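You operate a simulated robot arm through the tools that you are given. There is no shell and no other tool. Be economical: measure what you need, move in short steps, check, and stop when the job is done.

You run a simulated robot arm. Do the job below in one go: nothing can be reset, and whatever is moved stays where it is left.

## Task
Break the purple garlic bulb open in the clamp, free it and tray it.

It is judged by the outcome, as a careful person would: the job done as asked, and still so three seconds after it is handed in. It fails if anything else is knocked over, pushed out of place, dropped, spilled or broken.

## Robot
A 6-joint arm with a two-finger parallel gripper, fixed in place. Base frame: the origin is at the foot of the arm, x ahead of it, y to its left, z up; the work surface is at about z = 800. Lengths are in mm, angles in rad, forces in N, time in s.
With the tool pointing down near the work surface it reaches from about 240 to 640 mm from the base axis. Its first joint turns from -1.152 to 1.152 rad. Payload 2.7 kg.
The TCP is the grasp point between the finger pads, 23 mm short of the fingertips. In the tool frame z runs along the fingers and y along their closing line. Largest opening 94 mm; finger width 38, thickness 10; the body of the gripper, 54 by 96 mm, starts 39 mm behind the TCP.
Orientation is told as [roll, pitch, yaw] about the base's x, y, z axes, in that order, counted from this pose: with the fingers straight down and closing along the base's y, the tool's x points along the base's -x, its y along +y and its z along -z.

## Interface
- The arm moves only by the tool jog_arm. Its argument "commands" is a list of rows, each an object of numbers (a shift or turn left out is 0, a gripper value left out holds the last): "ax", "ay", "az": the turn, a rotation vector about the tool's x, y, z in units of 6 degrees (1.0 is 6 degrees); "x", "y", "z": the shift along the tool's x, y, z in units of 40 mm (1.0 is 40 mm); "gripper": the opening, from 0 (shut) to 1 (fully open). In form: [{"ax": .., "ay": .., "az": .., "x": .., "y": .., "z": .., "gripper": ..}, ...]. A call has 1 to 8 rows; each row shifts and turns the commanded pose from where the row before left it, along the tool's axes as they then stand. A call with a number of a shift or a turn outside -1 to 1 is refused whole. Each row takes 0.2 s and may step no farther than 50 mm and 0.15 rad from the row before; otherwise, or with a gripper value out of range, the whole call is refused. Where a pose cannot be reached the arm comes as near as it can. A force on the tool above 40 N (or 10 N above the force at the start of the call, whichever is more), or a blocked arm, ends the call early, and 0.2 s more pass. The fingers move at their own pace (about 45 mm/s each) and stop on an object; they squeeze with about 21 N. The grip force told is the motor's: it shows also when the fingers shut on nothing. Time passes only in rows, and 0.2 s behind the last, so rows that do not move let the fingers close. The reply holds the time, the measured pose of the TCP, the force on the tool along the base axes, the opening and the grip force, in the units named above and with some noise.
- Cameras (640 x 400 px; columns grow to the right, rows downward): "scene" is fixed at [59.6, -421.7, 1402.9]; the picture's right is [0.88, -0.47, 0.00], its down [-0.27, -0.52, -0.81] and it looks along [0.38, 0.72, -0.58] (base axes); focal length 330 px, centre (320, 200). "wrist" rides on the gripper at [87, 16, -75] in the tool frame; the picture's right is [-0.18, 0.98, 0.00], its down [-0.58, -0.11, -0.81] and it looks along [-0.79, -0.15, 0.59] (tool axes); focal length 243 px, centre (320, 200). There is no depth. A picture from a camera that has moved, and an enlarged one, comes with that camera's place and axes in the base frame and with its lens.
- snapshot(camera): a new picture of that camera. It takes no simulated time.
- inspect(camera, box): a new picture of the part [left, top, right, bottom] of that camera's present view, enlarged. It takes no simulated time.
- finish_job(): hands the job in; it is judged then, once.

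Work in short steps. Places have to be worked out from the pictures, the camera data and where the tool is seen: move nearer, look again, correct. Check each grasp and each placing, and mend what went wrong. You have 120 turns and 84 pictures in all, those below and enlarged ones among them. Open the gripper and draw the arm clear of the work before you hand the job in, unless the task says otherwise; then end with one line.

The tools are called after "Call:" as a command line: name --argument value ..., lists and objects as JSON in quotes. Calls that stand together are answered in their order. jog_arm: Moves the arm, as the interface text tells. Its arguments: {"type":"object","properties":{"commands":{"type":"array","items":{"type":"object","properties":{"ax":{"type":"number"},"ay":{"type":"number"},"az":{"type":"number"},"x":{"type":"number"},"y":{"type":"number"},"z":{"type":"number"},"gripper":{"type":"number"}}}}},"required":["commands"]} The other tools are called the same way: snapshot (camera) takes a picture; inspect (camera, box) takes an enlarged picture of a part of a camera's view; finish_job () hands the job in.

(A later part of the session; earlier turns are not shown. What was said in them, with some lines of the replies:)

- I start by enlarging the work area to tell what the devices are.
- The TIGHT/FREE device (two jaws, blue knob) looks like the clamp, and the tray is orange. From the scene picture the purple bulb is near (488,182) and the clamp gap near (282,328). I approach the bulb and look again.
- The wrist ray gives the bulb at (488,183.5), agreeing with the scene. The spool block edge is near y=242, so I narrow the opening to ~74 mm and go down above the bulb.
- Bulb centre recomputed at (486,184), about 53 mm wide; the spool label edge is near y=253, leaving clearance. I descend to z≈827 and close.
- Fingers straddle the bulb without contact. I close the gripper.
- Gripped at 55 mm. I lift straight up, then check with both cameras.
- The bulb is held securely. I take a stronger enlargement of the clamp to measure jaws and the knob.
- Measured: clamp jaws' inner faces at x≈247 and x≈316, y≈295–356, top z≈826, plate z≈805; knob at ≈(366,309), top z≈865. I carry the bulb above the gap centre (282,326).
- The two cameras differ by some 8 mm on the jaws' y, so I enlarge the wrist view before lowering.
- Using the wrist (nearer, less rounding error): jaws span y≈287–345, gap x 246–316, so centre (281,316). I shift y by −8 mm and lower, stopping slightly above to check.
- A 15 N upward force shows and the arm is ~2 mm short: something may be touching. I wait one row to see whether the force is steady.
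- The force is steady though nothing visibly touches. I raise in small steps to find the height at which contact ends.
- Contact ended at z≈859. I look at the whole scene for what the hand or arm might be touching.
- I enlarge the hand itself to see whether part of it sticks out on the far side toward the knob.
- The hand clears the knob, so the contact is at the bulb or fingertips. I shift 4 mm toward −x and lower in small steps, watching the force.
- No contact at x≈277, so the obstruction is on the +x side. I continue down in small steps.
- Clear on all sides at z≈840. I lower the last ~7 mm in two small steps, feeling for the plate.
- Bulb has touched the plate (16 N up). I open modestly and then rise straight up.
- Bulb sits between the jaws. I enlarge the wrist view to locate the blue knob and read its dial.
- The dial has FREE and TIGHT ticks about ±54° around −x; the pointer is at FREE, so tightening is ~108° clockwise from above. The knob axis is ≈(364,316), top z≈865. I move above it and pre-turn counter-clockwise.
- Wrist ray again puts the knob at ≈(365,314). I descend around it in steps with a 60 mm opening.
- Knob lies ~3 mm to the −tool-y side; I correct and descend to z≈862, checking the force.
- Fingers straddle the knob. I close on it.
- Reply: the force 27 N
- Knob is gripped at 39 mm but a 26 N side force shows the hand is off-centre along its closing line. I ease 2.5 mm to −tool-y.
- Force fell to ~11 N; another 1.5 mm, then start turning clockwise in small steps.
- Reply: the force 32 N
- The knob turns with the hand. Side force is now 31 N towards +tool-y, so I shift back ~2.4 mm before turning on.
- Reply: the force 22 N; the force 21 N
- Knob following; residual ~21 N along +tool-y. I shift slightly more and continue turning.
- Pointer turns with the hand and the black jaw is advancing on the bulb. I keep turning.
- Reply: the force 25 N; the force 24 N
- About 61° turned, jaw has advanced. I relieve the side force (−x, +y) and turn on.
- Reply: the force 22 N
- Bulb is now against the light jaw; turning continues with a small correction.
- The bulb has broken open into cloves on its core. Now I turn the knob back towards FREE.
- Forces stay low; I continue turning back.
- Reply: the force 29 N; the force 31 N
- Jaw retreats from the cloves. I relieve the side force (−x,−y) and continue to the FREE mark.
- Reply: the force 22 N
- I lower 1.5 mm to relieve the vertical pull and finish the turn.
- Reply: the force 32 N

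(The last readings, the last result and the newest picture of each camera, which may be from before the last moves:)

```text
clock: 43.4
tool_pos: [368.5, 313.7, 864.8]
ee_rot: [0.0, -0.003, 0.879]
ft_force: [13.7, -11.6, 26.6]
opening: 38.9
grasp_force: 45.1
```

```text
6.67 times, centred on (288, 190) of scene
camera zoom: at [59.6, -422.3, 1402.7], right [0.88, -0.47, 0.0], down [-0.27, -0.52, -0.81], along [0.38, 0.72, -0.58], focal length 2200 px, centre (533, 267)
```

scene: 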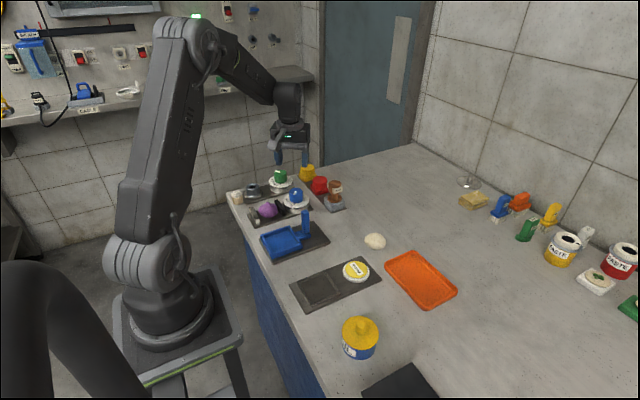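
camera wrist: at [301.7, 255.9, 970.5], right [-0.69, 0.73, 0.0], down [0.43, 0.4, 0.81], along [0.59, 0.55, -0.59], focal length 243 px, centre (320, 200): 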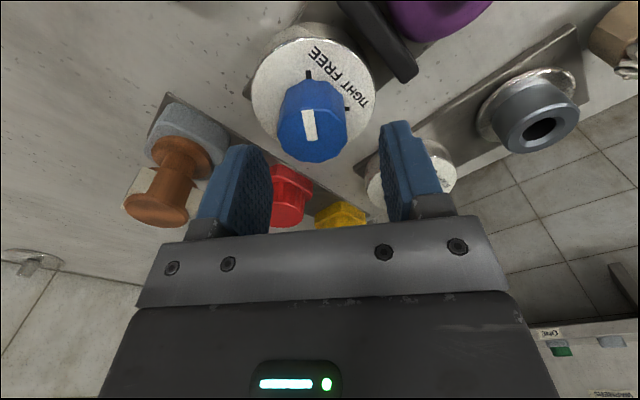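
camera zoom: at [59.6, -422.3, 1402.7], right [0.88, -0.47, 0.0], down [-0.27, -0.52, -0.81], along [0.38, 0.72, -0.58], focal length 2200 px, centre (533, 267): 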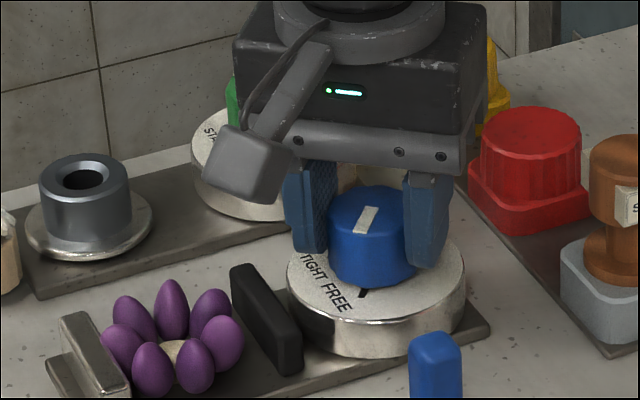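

Nearly at the FREE tick. A few more degrees with a slight lift, then release.

Call:
jog_arm --commands '[{"z": -0.04}, {"az": -0.5}, {"az": -0.3}, {}]'

Call:
jog_arm --commands '[{"gripper": 0.62}, {}, {}]'

```text
clock: 44.4
tool_pos: [367.9, 312.1, 864.1]
ee_rot: [0.001, -0.003, 0.961]
ft_force: [17.5, -12.6, 13.5]
opening: 39.3
grasp_force: 45.1
```

```text
clock: 45.2
tool_pos: [367.6, 313.5, 863.3]
ee_rot: [0.001, -0.001, 0.963]
ft_force: [-0.3, -0.4, 0.3]
opening: 58.6
grasp_force: 0.1
```

Released cleanly. I rise and turn the hand back to yaw 0, then look.

Call:
jog_arm --commands '[{"z": -0.6}, {"z": -0.9}, {"z": -0.9}, {"z": -0.9}, {"az": 1}, {"az": 1}, {"az": 1}, {"az": 1}]'

Call:
jog_arm --commands '[{"az": 1}, {"az": 1}, {"az": 1}, {"az": 1}, {"az": 1}, {"x": 0.9, "az": 0.18}, {"x": 0.9}, {}]'

Call:
snapshot --camera "wrist"

Call:
inspect --camera "scene" --box '[240, 170, 320, 220]'

```text
clock: 47.0
tool_pos: [367.9, 312.8, 996.4]
ee_rot: [0.0, -0.001, 0.54]
ft_force: [-0.3, 0.7, 0.2]
opening: 58.3
grasp_force: 0.0
```

```text
clock: 48.8
tool_pos: [295.0, 311.6, 995.5]
ee_rot: [0.002, 0.0, 0.0]
ft_force: [0.0, 1.0, -0.1]
opening: 58.3
grasp_force: 0.0
```

```text
41 pictures are left
camera wrist: at [208.8, 328.7, 1069.9], right [0.18, 0.98, 0.0], down [0.58, -0.11, 0.81], along [0.79, -0.15, -0.59], focal length 243 px, centre (320, 200)
```

wrist: 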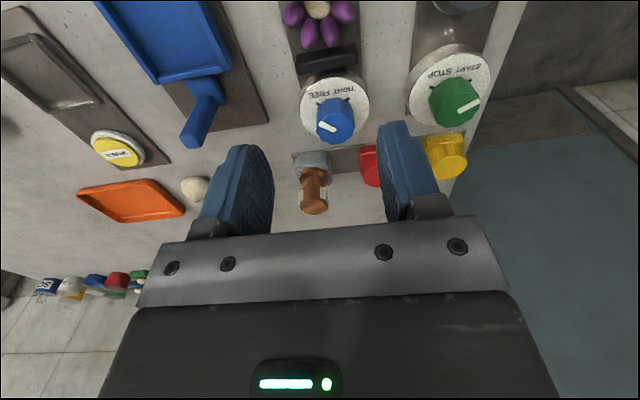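

```text
8.00 times, centred on (280, 195) of scene
camera zoom: at [59.6, -421.8, 1402.9], right [0.88, -0.47, 0.0], down [-0.27, -0.52, -0.81], along [0.38, 0.72, -0.58], focal length 2640 px, centre (640, 240)
```

zoom: 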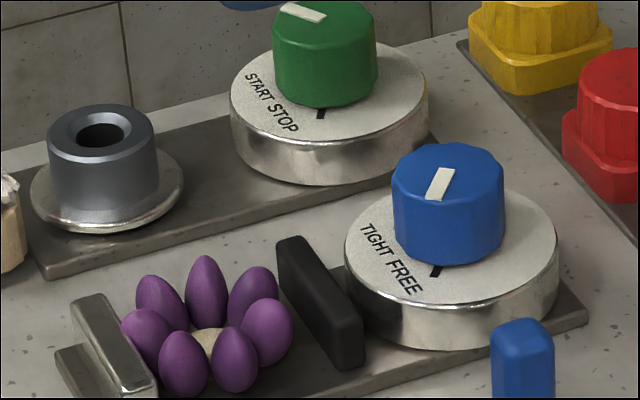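

Knob is back at FREE and the jaw open; the split bulb is a cluster on its core. I back up to see it with the wrist camera.

Call:
jog_arm --commands '[{"x": 0.6}, {"x": 0.5}, {}]'

Call:
inspect --camera "wrist" --box '[260, 0, 388, 80]'

```text
clock: 49.6
tool_pos: [249.8, 311.9, 997.4]
ee_rot: [0.002, -0.001, 0.0]
ft_force: [-0.3, -0.3, 0.0]
opening: 58.7
grasp_force: 0.0
```

```text
5.00 times, centred on (324, 40) of wrist
camera zoom: at [164.5, 328.2, 1070.8], right [0.18, 0.98, 0.0], down [0.58, -0.11, 0.81], along [0.79, -0.15, -0.59], focal length 1213 px, centre (300, 1000)
```

zoom: 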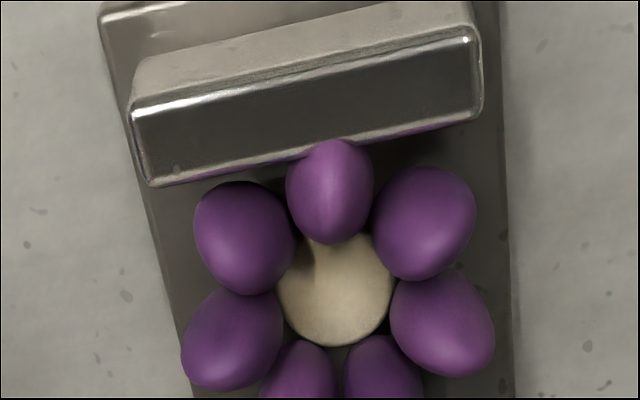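

Cluster core at ≈(276.5,314), spanning y 282–344 (62 mm). I open to 80 mm and lower above it.

Call:
jog_arm --commands '[{"x": -0.67, "y": 0.05, "gripper": 0.86}, {"z": 0.9}, {"z": 0.9}, {"z": 0.7}, {"z": 0.5}, {}]'

Call:
inspect --camera "wrist" --box '[200, 0, 440, 240]'

```text
clock: 51.0
tool_pos: [277.5, 313.9, 874.8]
ee_rot: [0.001, -0.001, 0.001]
ft_force: [0.3, 0.6, -0.6]
opening: 80.9
grasp_force: 0.1
```

```text
1.67 times, centred on (320, 120) of wrist
camera zoom: at [192.0, 330.0, 949.2], right [0.18, 0.98, 0.0], down [0.58, -0.11, 0.81], along [0.79, -0.15, -0.59], focal length 404 px, centre (320, 333)
```

zoom: 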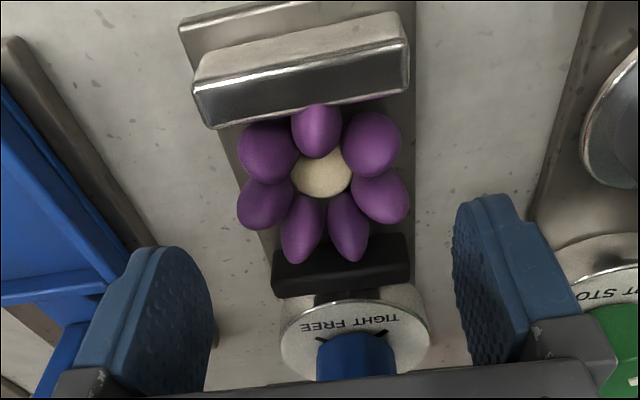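

Aligned. I lower in steps, checking force, towards z≈831.

Call:
jog_arm --commands '[{"x": 0.03, "z": 0.4}, {"z": 0.4}, {}]'

Call:
jog_arm --commands '[{"z": 0.2}, {"z": 0.1}, {}]'

Call:
inspect --camera "wrist" --box '[200, 0, 440, 240]'

```text
clock: 51.8
tool_pos: [277.1, 313.1, 844.7]
ee_rot: [0.0, 0.0, 0.003]
ft_force: [-0.5, -0.2, 0.1]
opening: 80.9
grasp_force: 0.0
```

```text
clock: 52.6
tool_pos: [277.3, 314.1, 832.3]
ee_rot: [0.001, -0.002, 0.003]
ft_force: [0.1, 0.1, 0.5]
opening: 80.8
grasp_force: 0.0
```

```text
1.67 times, centred on (320, 120) of wrist
camera zoom: at [191.3, 330.6, 905.8], right [0.18, 0.98, 0.0], down [0.58, -0.11, 0.81], along [0.79, -0.15, -0.59], focal length 404 px, centre (320, 333)
```

zoom: 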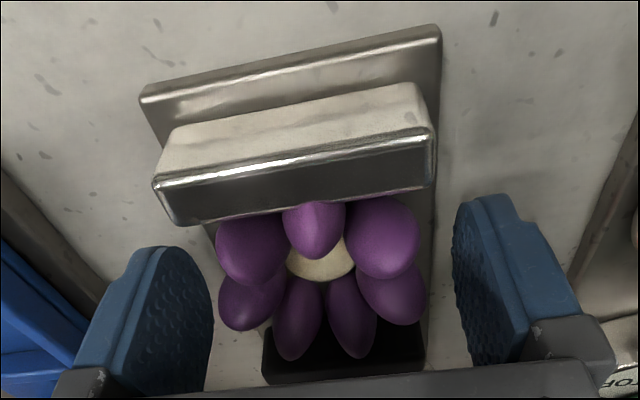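

Fingers flank the cluster. I close.

Call:
jog_arm --commands '[{"gripper": 0.55}, {}, {}, {}]'

Call:
inspect --camera "wrist" --box '[200, 0, 440, 240]'

```text
clock: 53.6
tool_pos: [277.6, 314.1, 832.3]
ee_rot: [0.003, 0.001, 0.001]
ft_force: [0.7, 0.1, 1.3]
opening: 55.1
grasp_force: 20.9
```

```text
1.67 times, centred on (320, 120) of wrist
camera zoom: at [191.3, 330.5, 905.9], right [0.18, 0.98, 0.0], down [0.58, -0.11, 0.81], along [0.79, -0.15, -0.59], focal length 404 px, centre (320, 333)
```

zoom: 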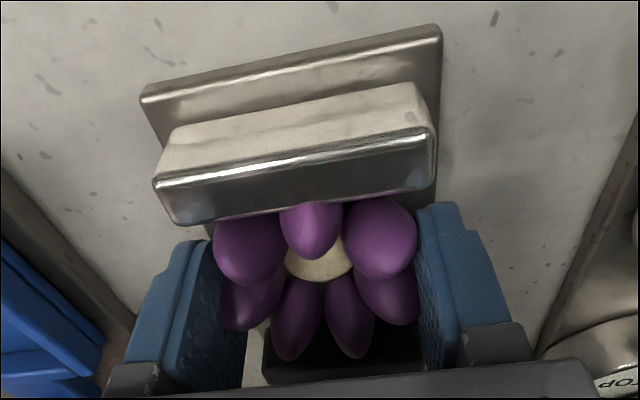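

Gripped at 55 mm. I lift a little and verify it comes along.

Call:
jog_arm --commands '[{"z": -0.3}, {"z": -0.5}, {"z": -0.5}, {"z": -0.6}, {}]'

Call:
inspect --camera "wrist" --box '[200, 0, 440, 240]'

Call:
inspect --camera "scene" --box '[240, 160, 336, 220]'

```text
clock: 54.8
tool_pos: [276.8, 314.5, 909.1]
ee_rot: [0.001, 0.001, 0.002]
ft_force: [0.9, -0.1, -1.3]
opening: 55.3
grasp_force: 21.1
```

```text
1.67 times, centred on (320, 120) of wrist
camera zoom: at [190.4, 332.3, 982.2], right [0.18, 0.98, 0.0], down [0.58, -0.11, 0.81], along [0.79, -0.15, -0.59], focal length 404 px, centre (320, 333)
```

zoom: 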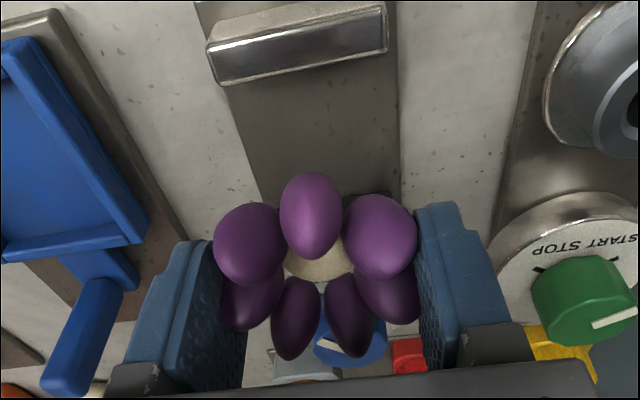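

```text
6.67 times, centred on (288, 190) of scene
camera zoom: at [59.6, -421.7, 1402.9], right [0.88, -0.47, 0.0], down [-0.27, -0.52, -0.81], along [0.38, 0.72, -0.58], focal length 2200 px, centre (533, 267)
```

zoom: 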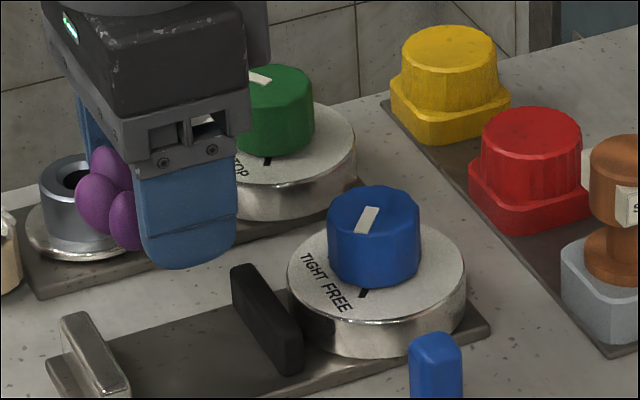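

It lifted whole. I raise and carry it toward the orange tray (estimated centre ≈(511,−73)).

Call:
jog_arm --commands '[{"z": -0.9}, {"z": -0.9}, {"x": -0.4, "y": -0.95}, {"x": -0.4, "y": -0.97}, {"x": -0.4, "y": -0.97}, {"x": -0.4, "y": -0.97}, {"x": -0.4, "y": -0.97}]'

Call:
jog_arm --commands '[{"x": -0.4, "y": -0.97}, {"x": -0.4, "y": -0.97}, {"x": -0.4, "y": -0.97}, {"x": -0.4, "y": -0.97}, {"x": -0.4, "y": -0.97}, {}]'

Call:
snapshot --camera "wrist"

Call:
snapshot --camera "scene"

```text
clock: 56.4
tool_pos: [356.2, 123.0, 980.6]
ee_rot: [0.0, 0.0, 0.002]
ft_force: [0.1, 0.8, -1.2]
opening: 55.3
grasp_force: 21.0
```

```text
clock: 57.8
tool_pos: [437.1, -74.6, 979.5]
ee_rot: [0.001, 0.0, 0.002]
ft_force: [-0.1, 0.5, -0.8]
opening: 55.2
grasp_force: 21.1
```

```text
33 pictures are left
camera wrist: at [350.8, -56.9, 1053.3], right [0.18, 0.98, 0.0], down [0.58, -0.11, 0.81], along [0.79, -0.15, -0.59], focal length 243 px, centre (320, 200)
```

wrist: 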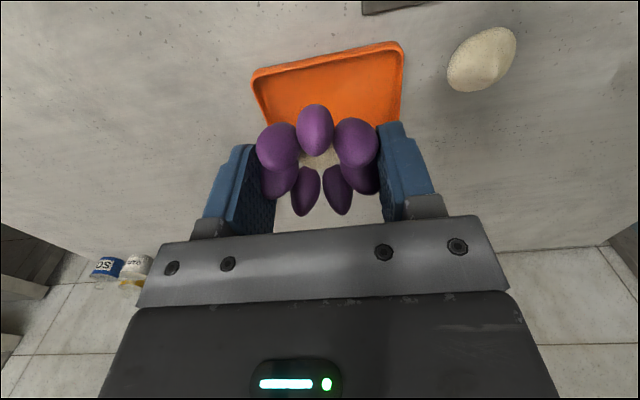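

```text
32 pictures are left
```

scene: 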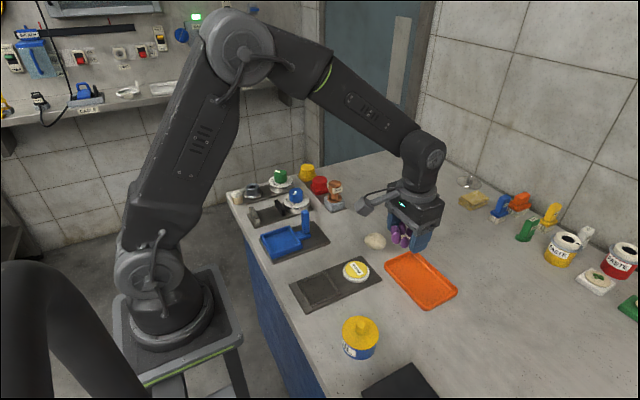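

Tray computed at x 458–557, y −143…0, so centre ≈(508,−72). I move above it and lower part way.

Call:
jog_arm --commands '[{"x": -0.9, "y": 0.06, "z": 0.3}, {"x": -0.88, "z": 0.4}, {"z": 0.7}, {"z": 0.7}, {"z": 0.5}, {}]'

Call:
snapshot --camera "wrist"

Call:
inspect --camera "scene" --box '[350, 190, 478, 310]'

```text
clock: 59.2
tool_pos: [509.1, -71.3, 874.6]
ee_rot: [0.0, 0.0, 0.002]
ft_force: [0.1, 0.6, -0.4]
opening: 55.2
grasp_force: 21.0
```

```text
31 pictures are left
camera wrist: at [422.8, -54.1, 948.4], right [0.18, 0.98, 0.0], down [0.58, -0.11, 0.81], along [0.79, -0.15, -0.59], focal length 243 px, centre (320, 200)
```

wrist: 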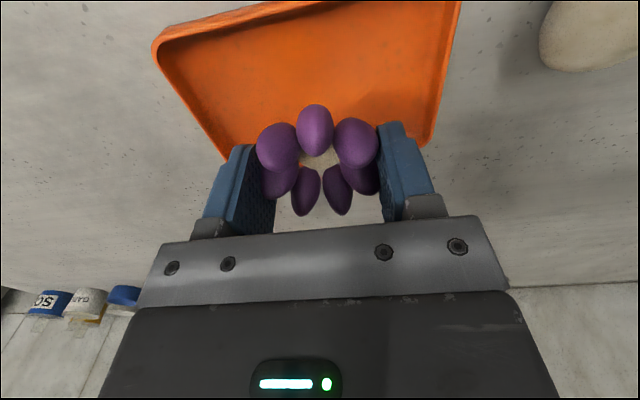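

```text
3.33 times, centred on (414, 250) of scene
camera zoom: at [59.6, -421.8, 1402.9], right [0.88, -0.47, 0.0], down [-0.27, -0.52, -0.81], along [0.38, 0.72, -0.58], focal length 1100 px, centre (7, 33)
```

zoom: 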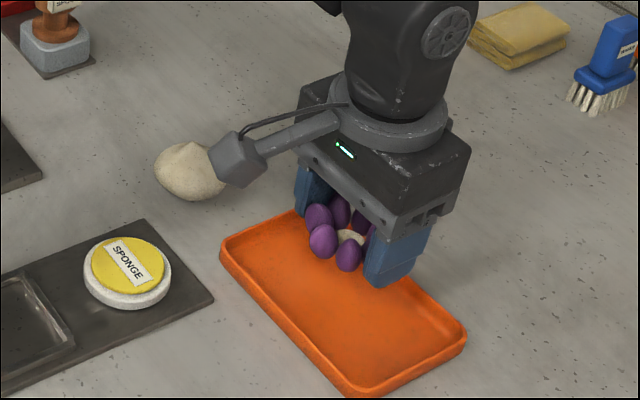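

Tray centre confirmed at ≈(506,−72); hand is over it. I lower in steps until contact.

Call:
jog_arm --commands '[{"x": 0.05, "z": 0.4}, {"z": 0.3}, {"z": 0.2}, {}]'

Call:
jog_arm --commands '[{"z": 0.07}, {}]'

```text
clock: 60.2
tool_pos: [507.2, -70.0, 840.4]
ee_rot: [0.001, 0.001, 0.002]
ft_force: [-0.7, 0.0, -0.5]
opening: 55.5
grasp_force: 21.2
```

```text
clock: 60.8
tool_pos: [508.3, -71.1, 836.8]
ee_rot: [0.002, 0.001, 0.001]
ft_force: [-0.4, 0.6, -0.5]
opening: 55.2
grasp_force: 21.2
```

No contact yet; two more small steps.

Call:
jog_arm --commands '[{"z": 0.06}, {}]'

Call:
jog_arm --commands '[{"z": 0.04}, {}]'

```text
clock: 61.4
tool_pos: [507.5, -70.5, 833.7]
ee_rot: [0.002, 0.0, 0.001]
ft_force: [-1.0, 0.5, -1.3]
opening: 55.1
grasp_force: 20.7
```

```text
clock: 62.0
tool_pos: [506.1, -69.9, 833.3]
ee_rot: [0.002, 0.0, 0.002]
ft_force: [0.2, -0.1, -1.2]
opening: 55.0
grasp_force: 20.9
```

Still free; another ~1.5 mm step.

Call:
jog_arm --commands '[{"z": 0.04}, {}]'

Call:
inspect --camera "scene" --box '[380, 220, 460, 310]'

```text
clock: 62.6
tool_pos: [505.9, -70.9, 831.3]
ee_rot: [0.0, 0.001, 0.004]
ft_force: [0.0, -0.2, -0.6]
opening: 55.4
grasp_force: 20.7
```

```text
4.44 times, centred on (420, 265) of scene
camera zoom: at [59.6, -421.8, 1402.9], right [0.88, -0.47, 0.0], down [-0.27, -0.52, -0.81], along [0.38, 0.72, -0.58], focal length 1467 px, centre (-124, -89)
```

zoom: 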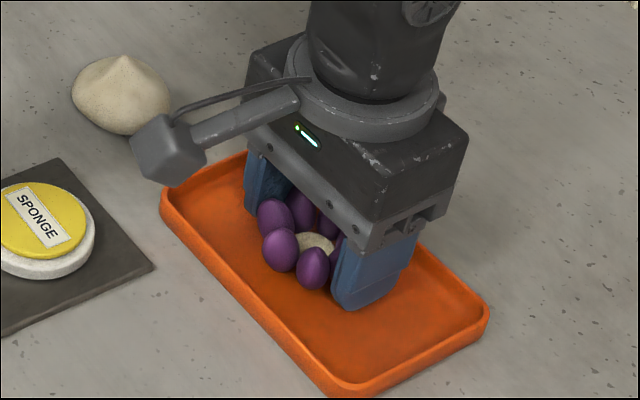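

Very close to the floor; one more small step to feel contact.

Call:
jog_arm --commands '[{"z": 0.04}, {}]'

```text
clock: 63.2
tool_pos: [506.1, -69.2, 829.3]
ee_rot: [0.001, 0.001, 0.003]
ft_force: [-0.1, 0.2, -1.0]
opening: 55.4
grasp_force: 21.0
```

Call:
jog_arm --commands '[{"z": 0.03}, {}]'

```text
clock: 63.8
tool_pos: [506.6, -70.2, 828.6]
ee_rot: [0.001, -0.002, 0.001]
ft_force: [-0.2, -0.1, 0.5]
opening: 55.4
grasp_force: 21.0
```

The bulb must be within a millimetre or two of the tray floor (force swung to +0.5 N). I open gently within the tray walls.

Call:
jog_arm --commands '[{"gripper": 0.68}, {"gripper": 0.8}, {}, {}]'

Call:
jog_arm --commands '[{"z": -0.4}, {"z": -0.7}, {"z": -0.9}, {"z": -0.9}, {"x": 0.9, "z": -0.8}, {"x": 0.9}, {"x": 0.8}, {}]'

Call:
inspect --camera "scene" --box '[370, 220, 470, 310]'

Call:
snapshot --camera "scene"

```text
clock: 64.8
tool_pos: [505.7, -69.5, 827.2]
ee_rot: [0.0, 0.001, 0.002]
ft_force: [0.2, 0.1, -0.6]
opening: 75.5
grasp_force: 0.0
```

```text
clock: 66.6
tool_pos: [401.6, -70.9, 975.5]
ee_rot: [0.002, 0.0, 0.002]
ft_force: [-0.3, 0.2, 0.3]
opening: 75.0
grasp_force: 0.0
```

```text
4.44 times, centred on (420, 265) of scene
camera zoom: at [59.6, -421.7, 1402.9], right [0.88, -0.47, 0.0], down [-0.27, -0.52, -0.81], along [0.38, 0.72, -0.58], focal length 1467 px, centre (-124, -89)
```

zoom: 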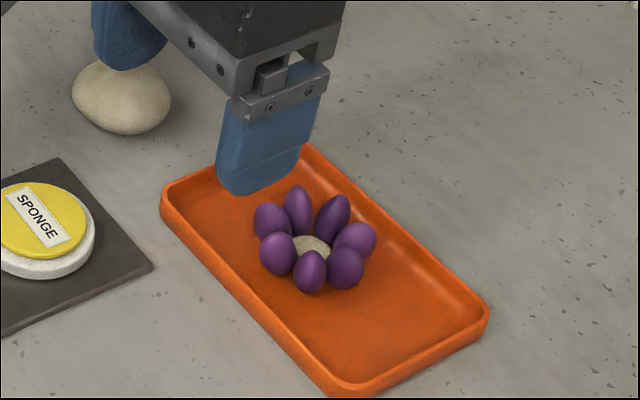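

```text
27 pictures are left
```

scene: 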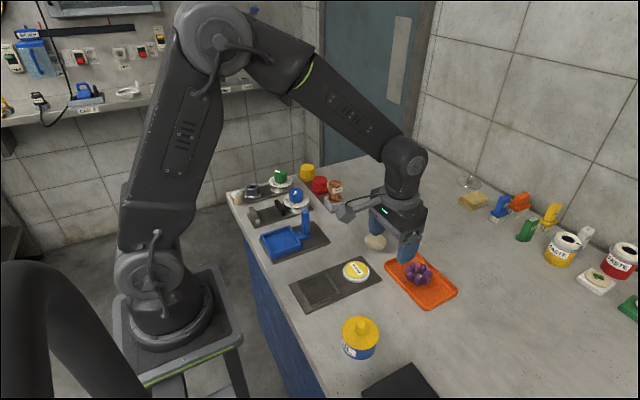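

The split bulb rests in the tray and everything else is in place. I raise the arm clear and hand in.

Call:
jog_arm --commands '[{"z": -0.9}, {"z": -0.9}, {"z": -0.9}, {}]'

Call:
finish_job

```text
clock: 67.6
tool_pos: [400.8, -72.4, 1084.5]
ee_rot: [0.001, 0.001, 0.001]
ft_force: [-0.8, 0.2, -0.4]
opening: 75.2
grasp_force: 0.1
```

```text
The job is handed in.
```

The purple garlic bulb was broken open in the clamp, freed by turning the knob back to FREE, and set whole in the orange tray; the last picture showed nothing else out of place.
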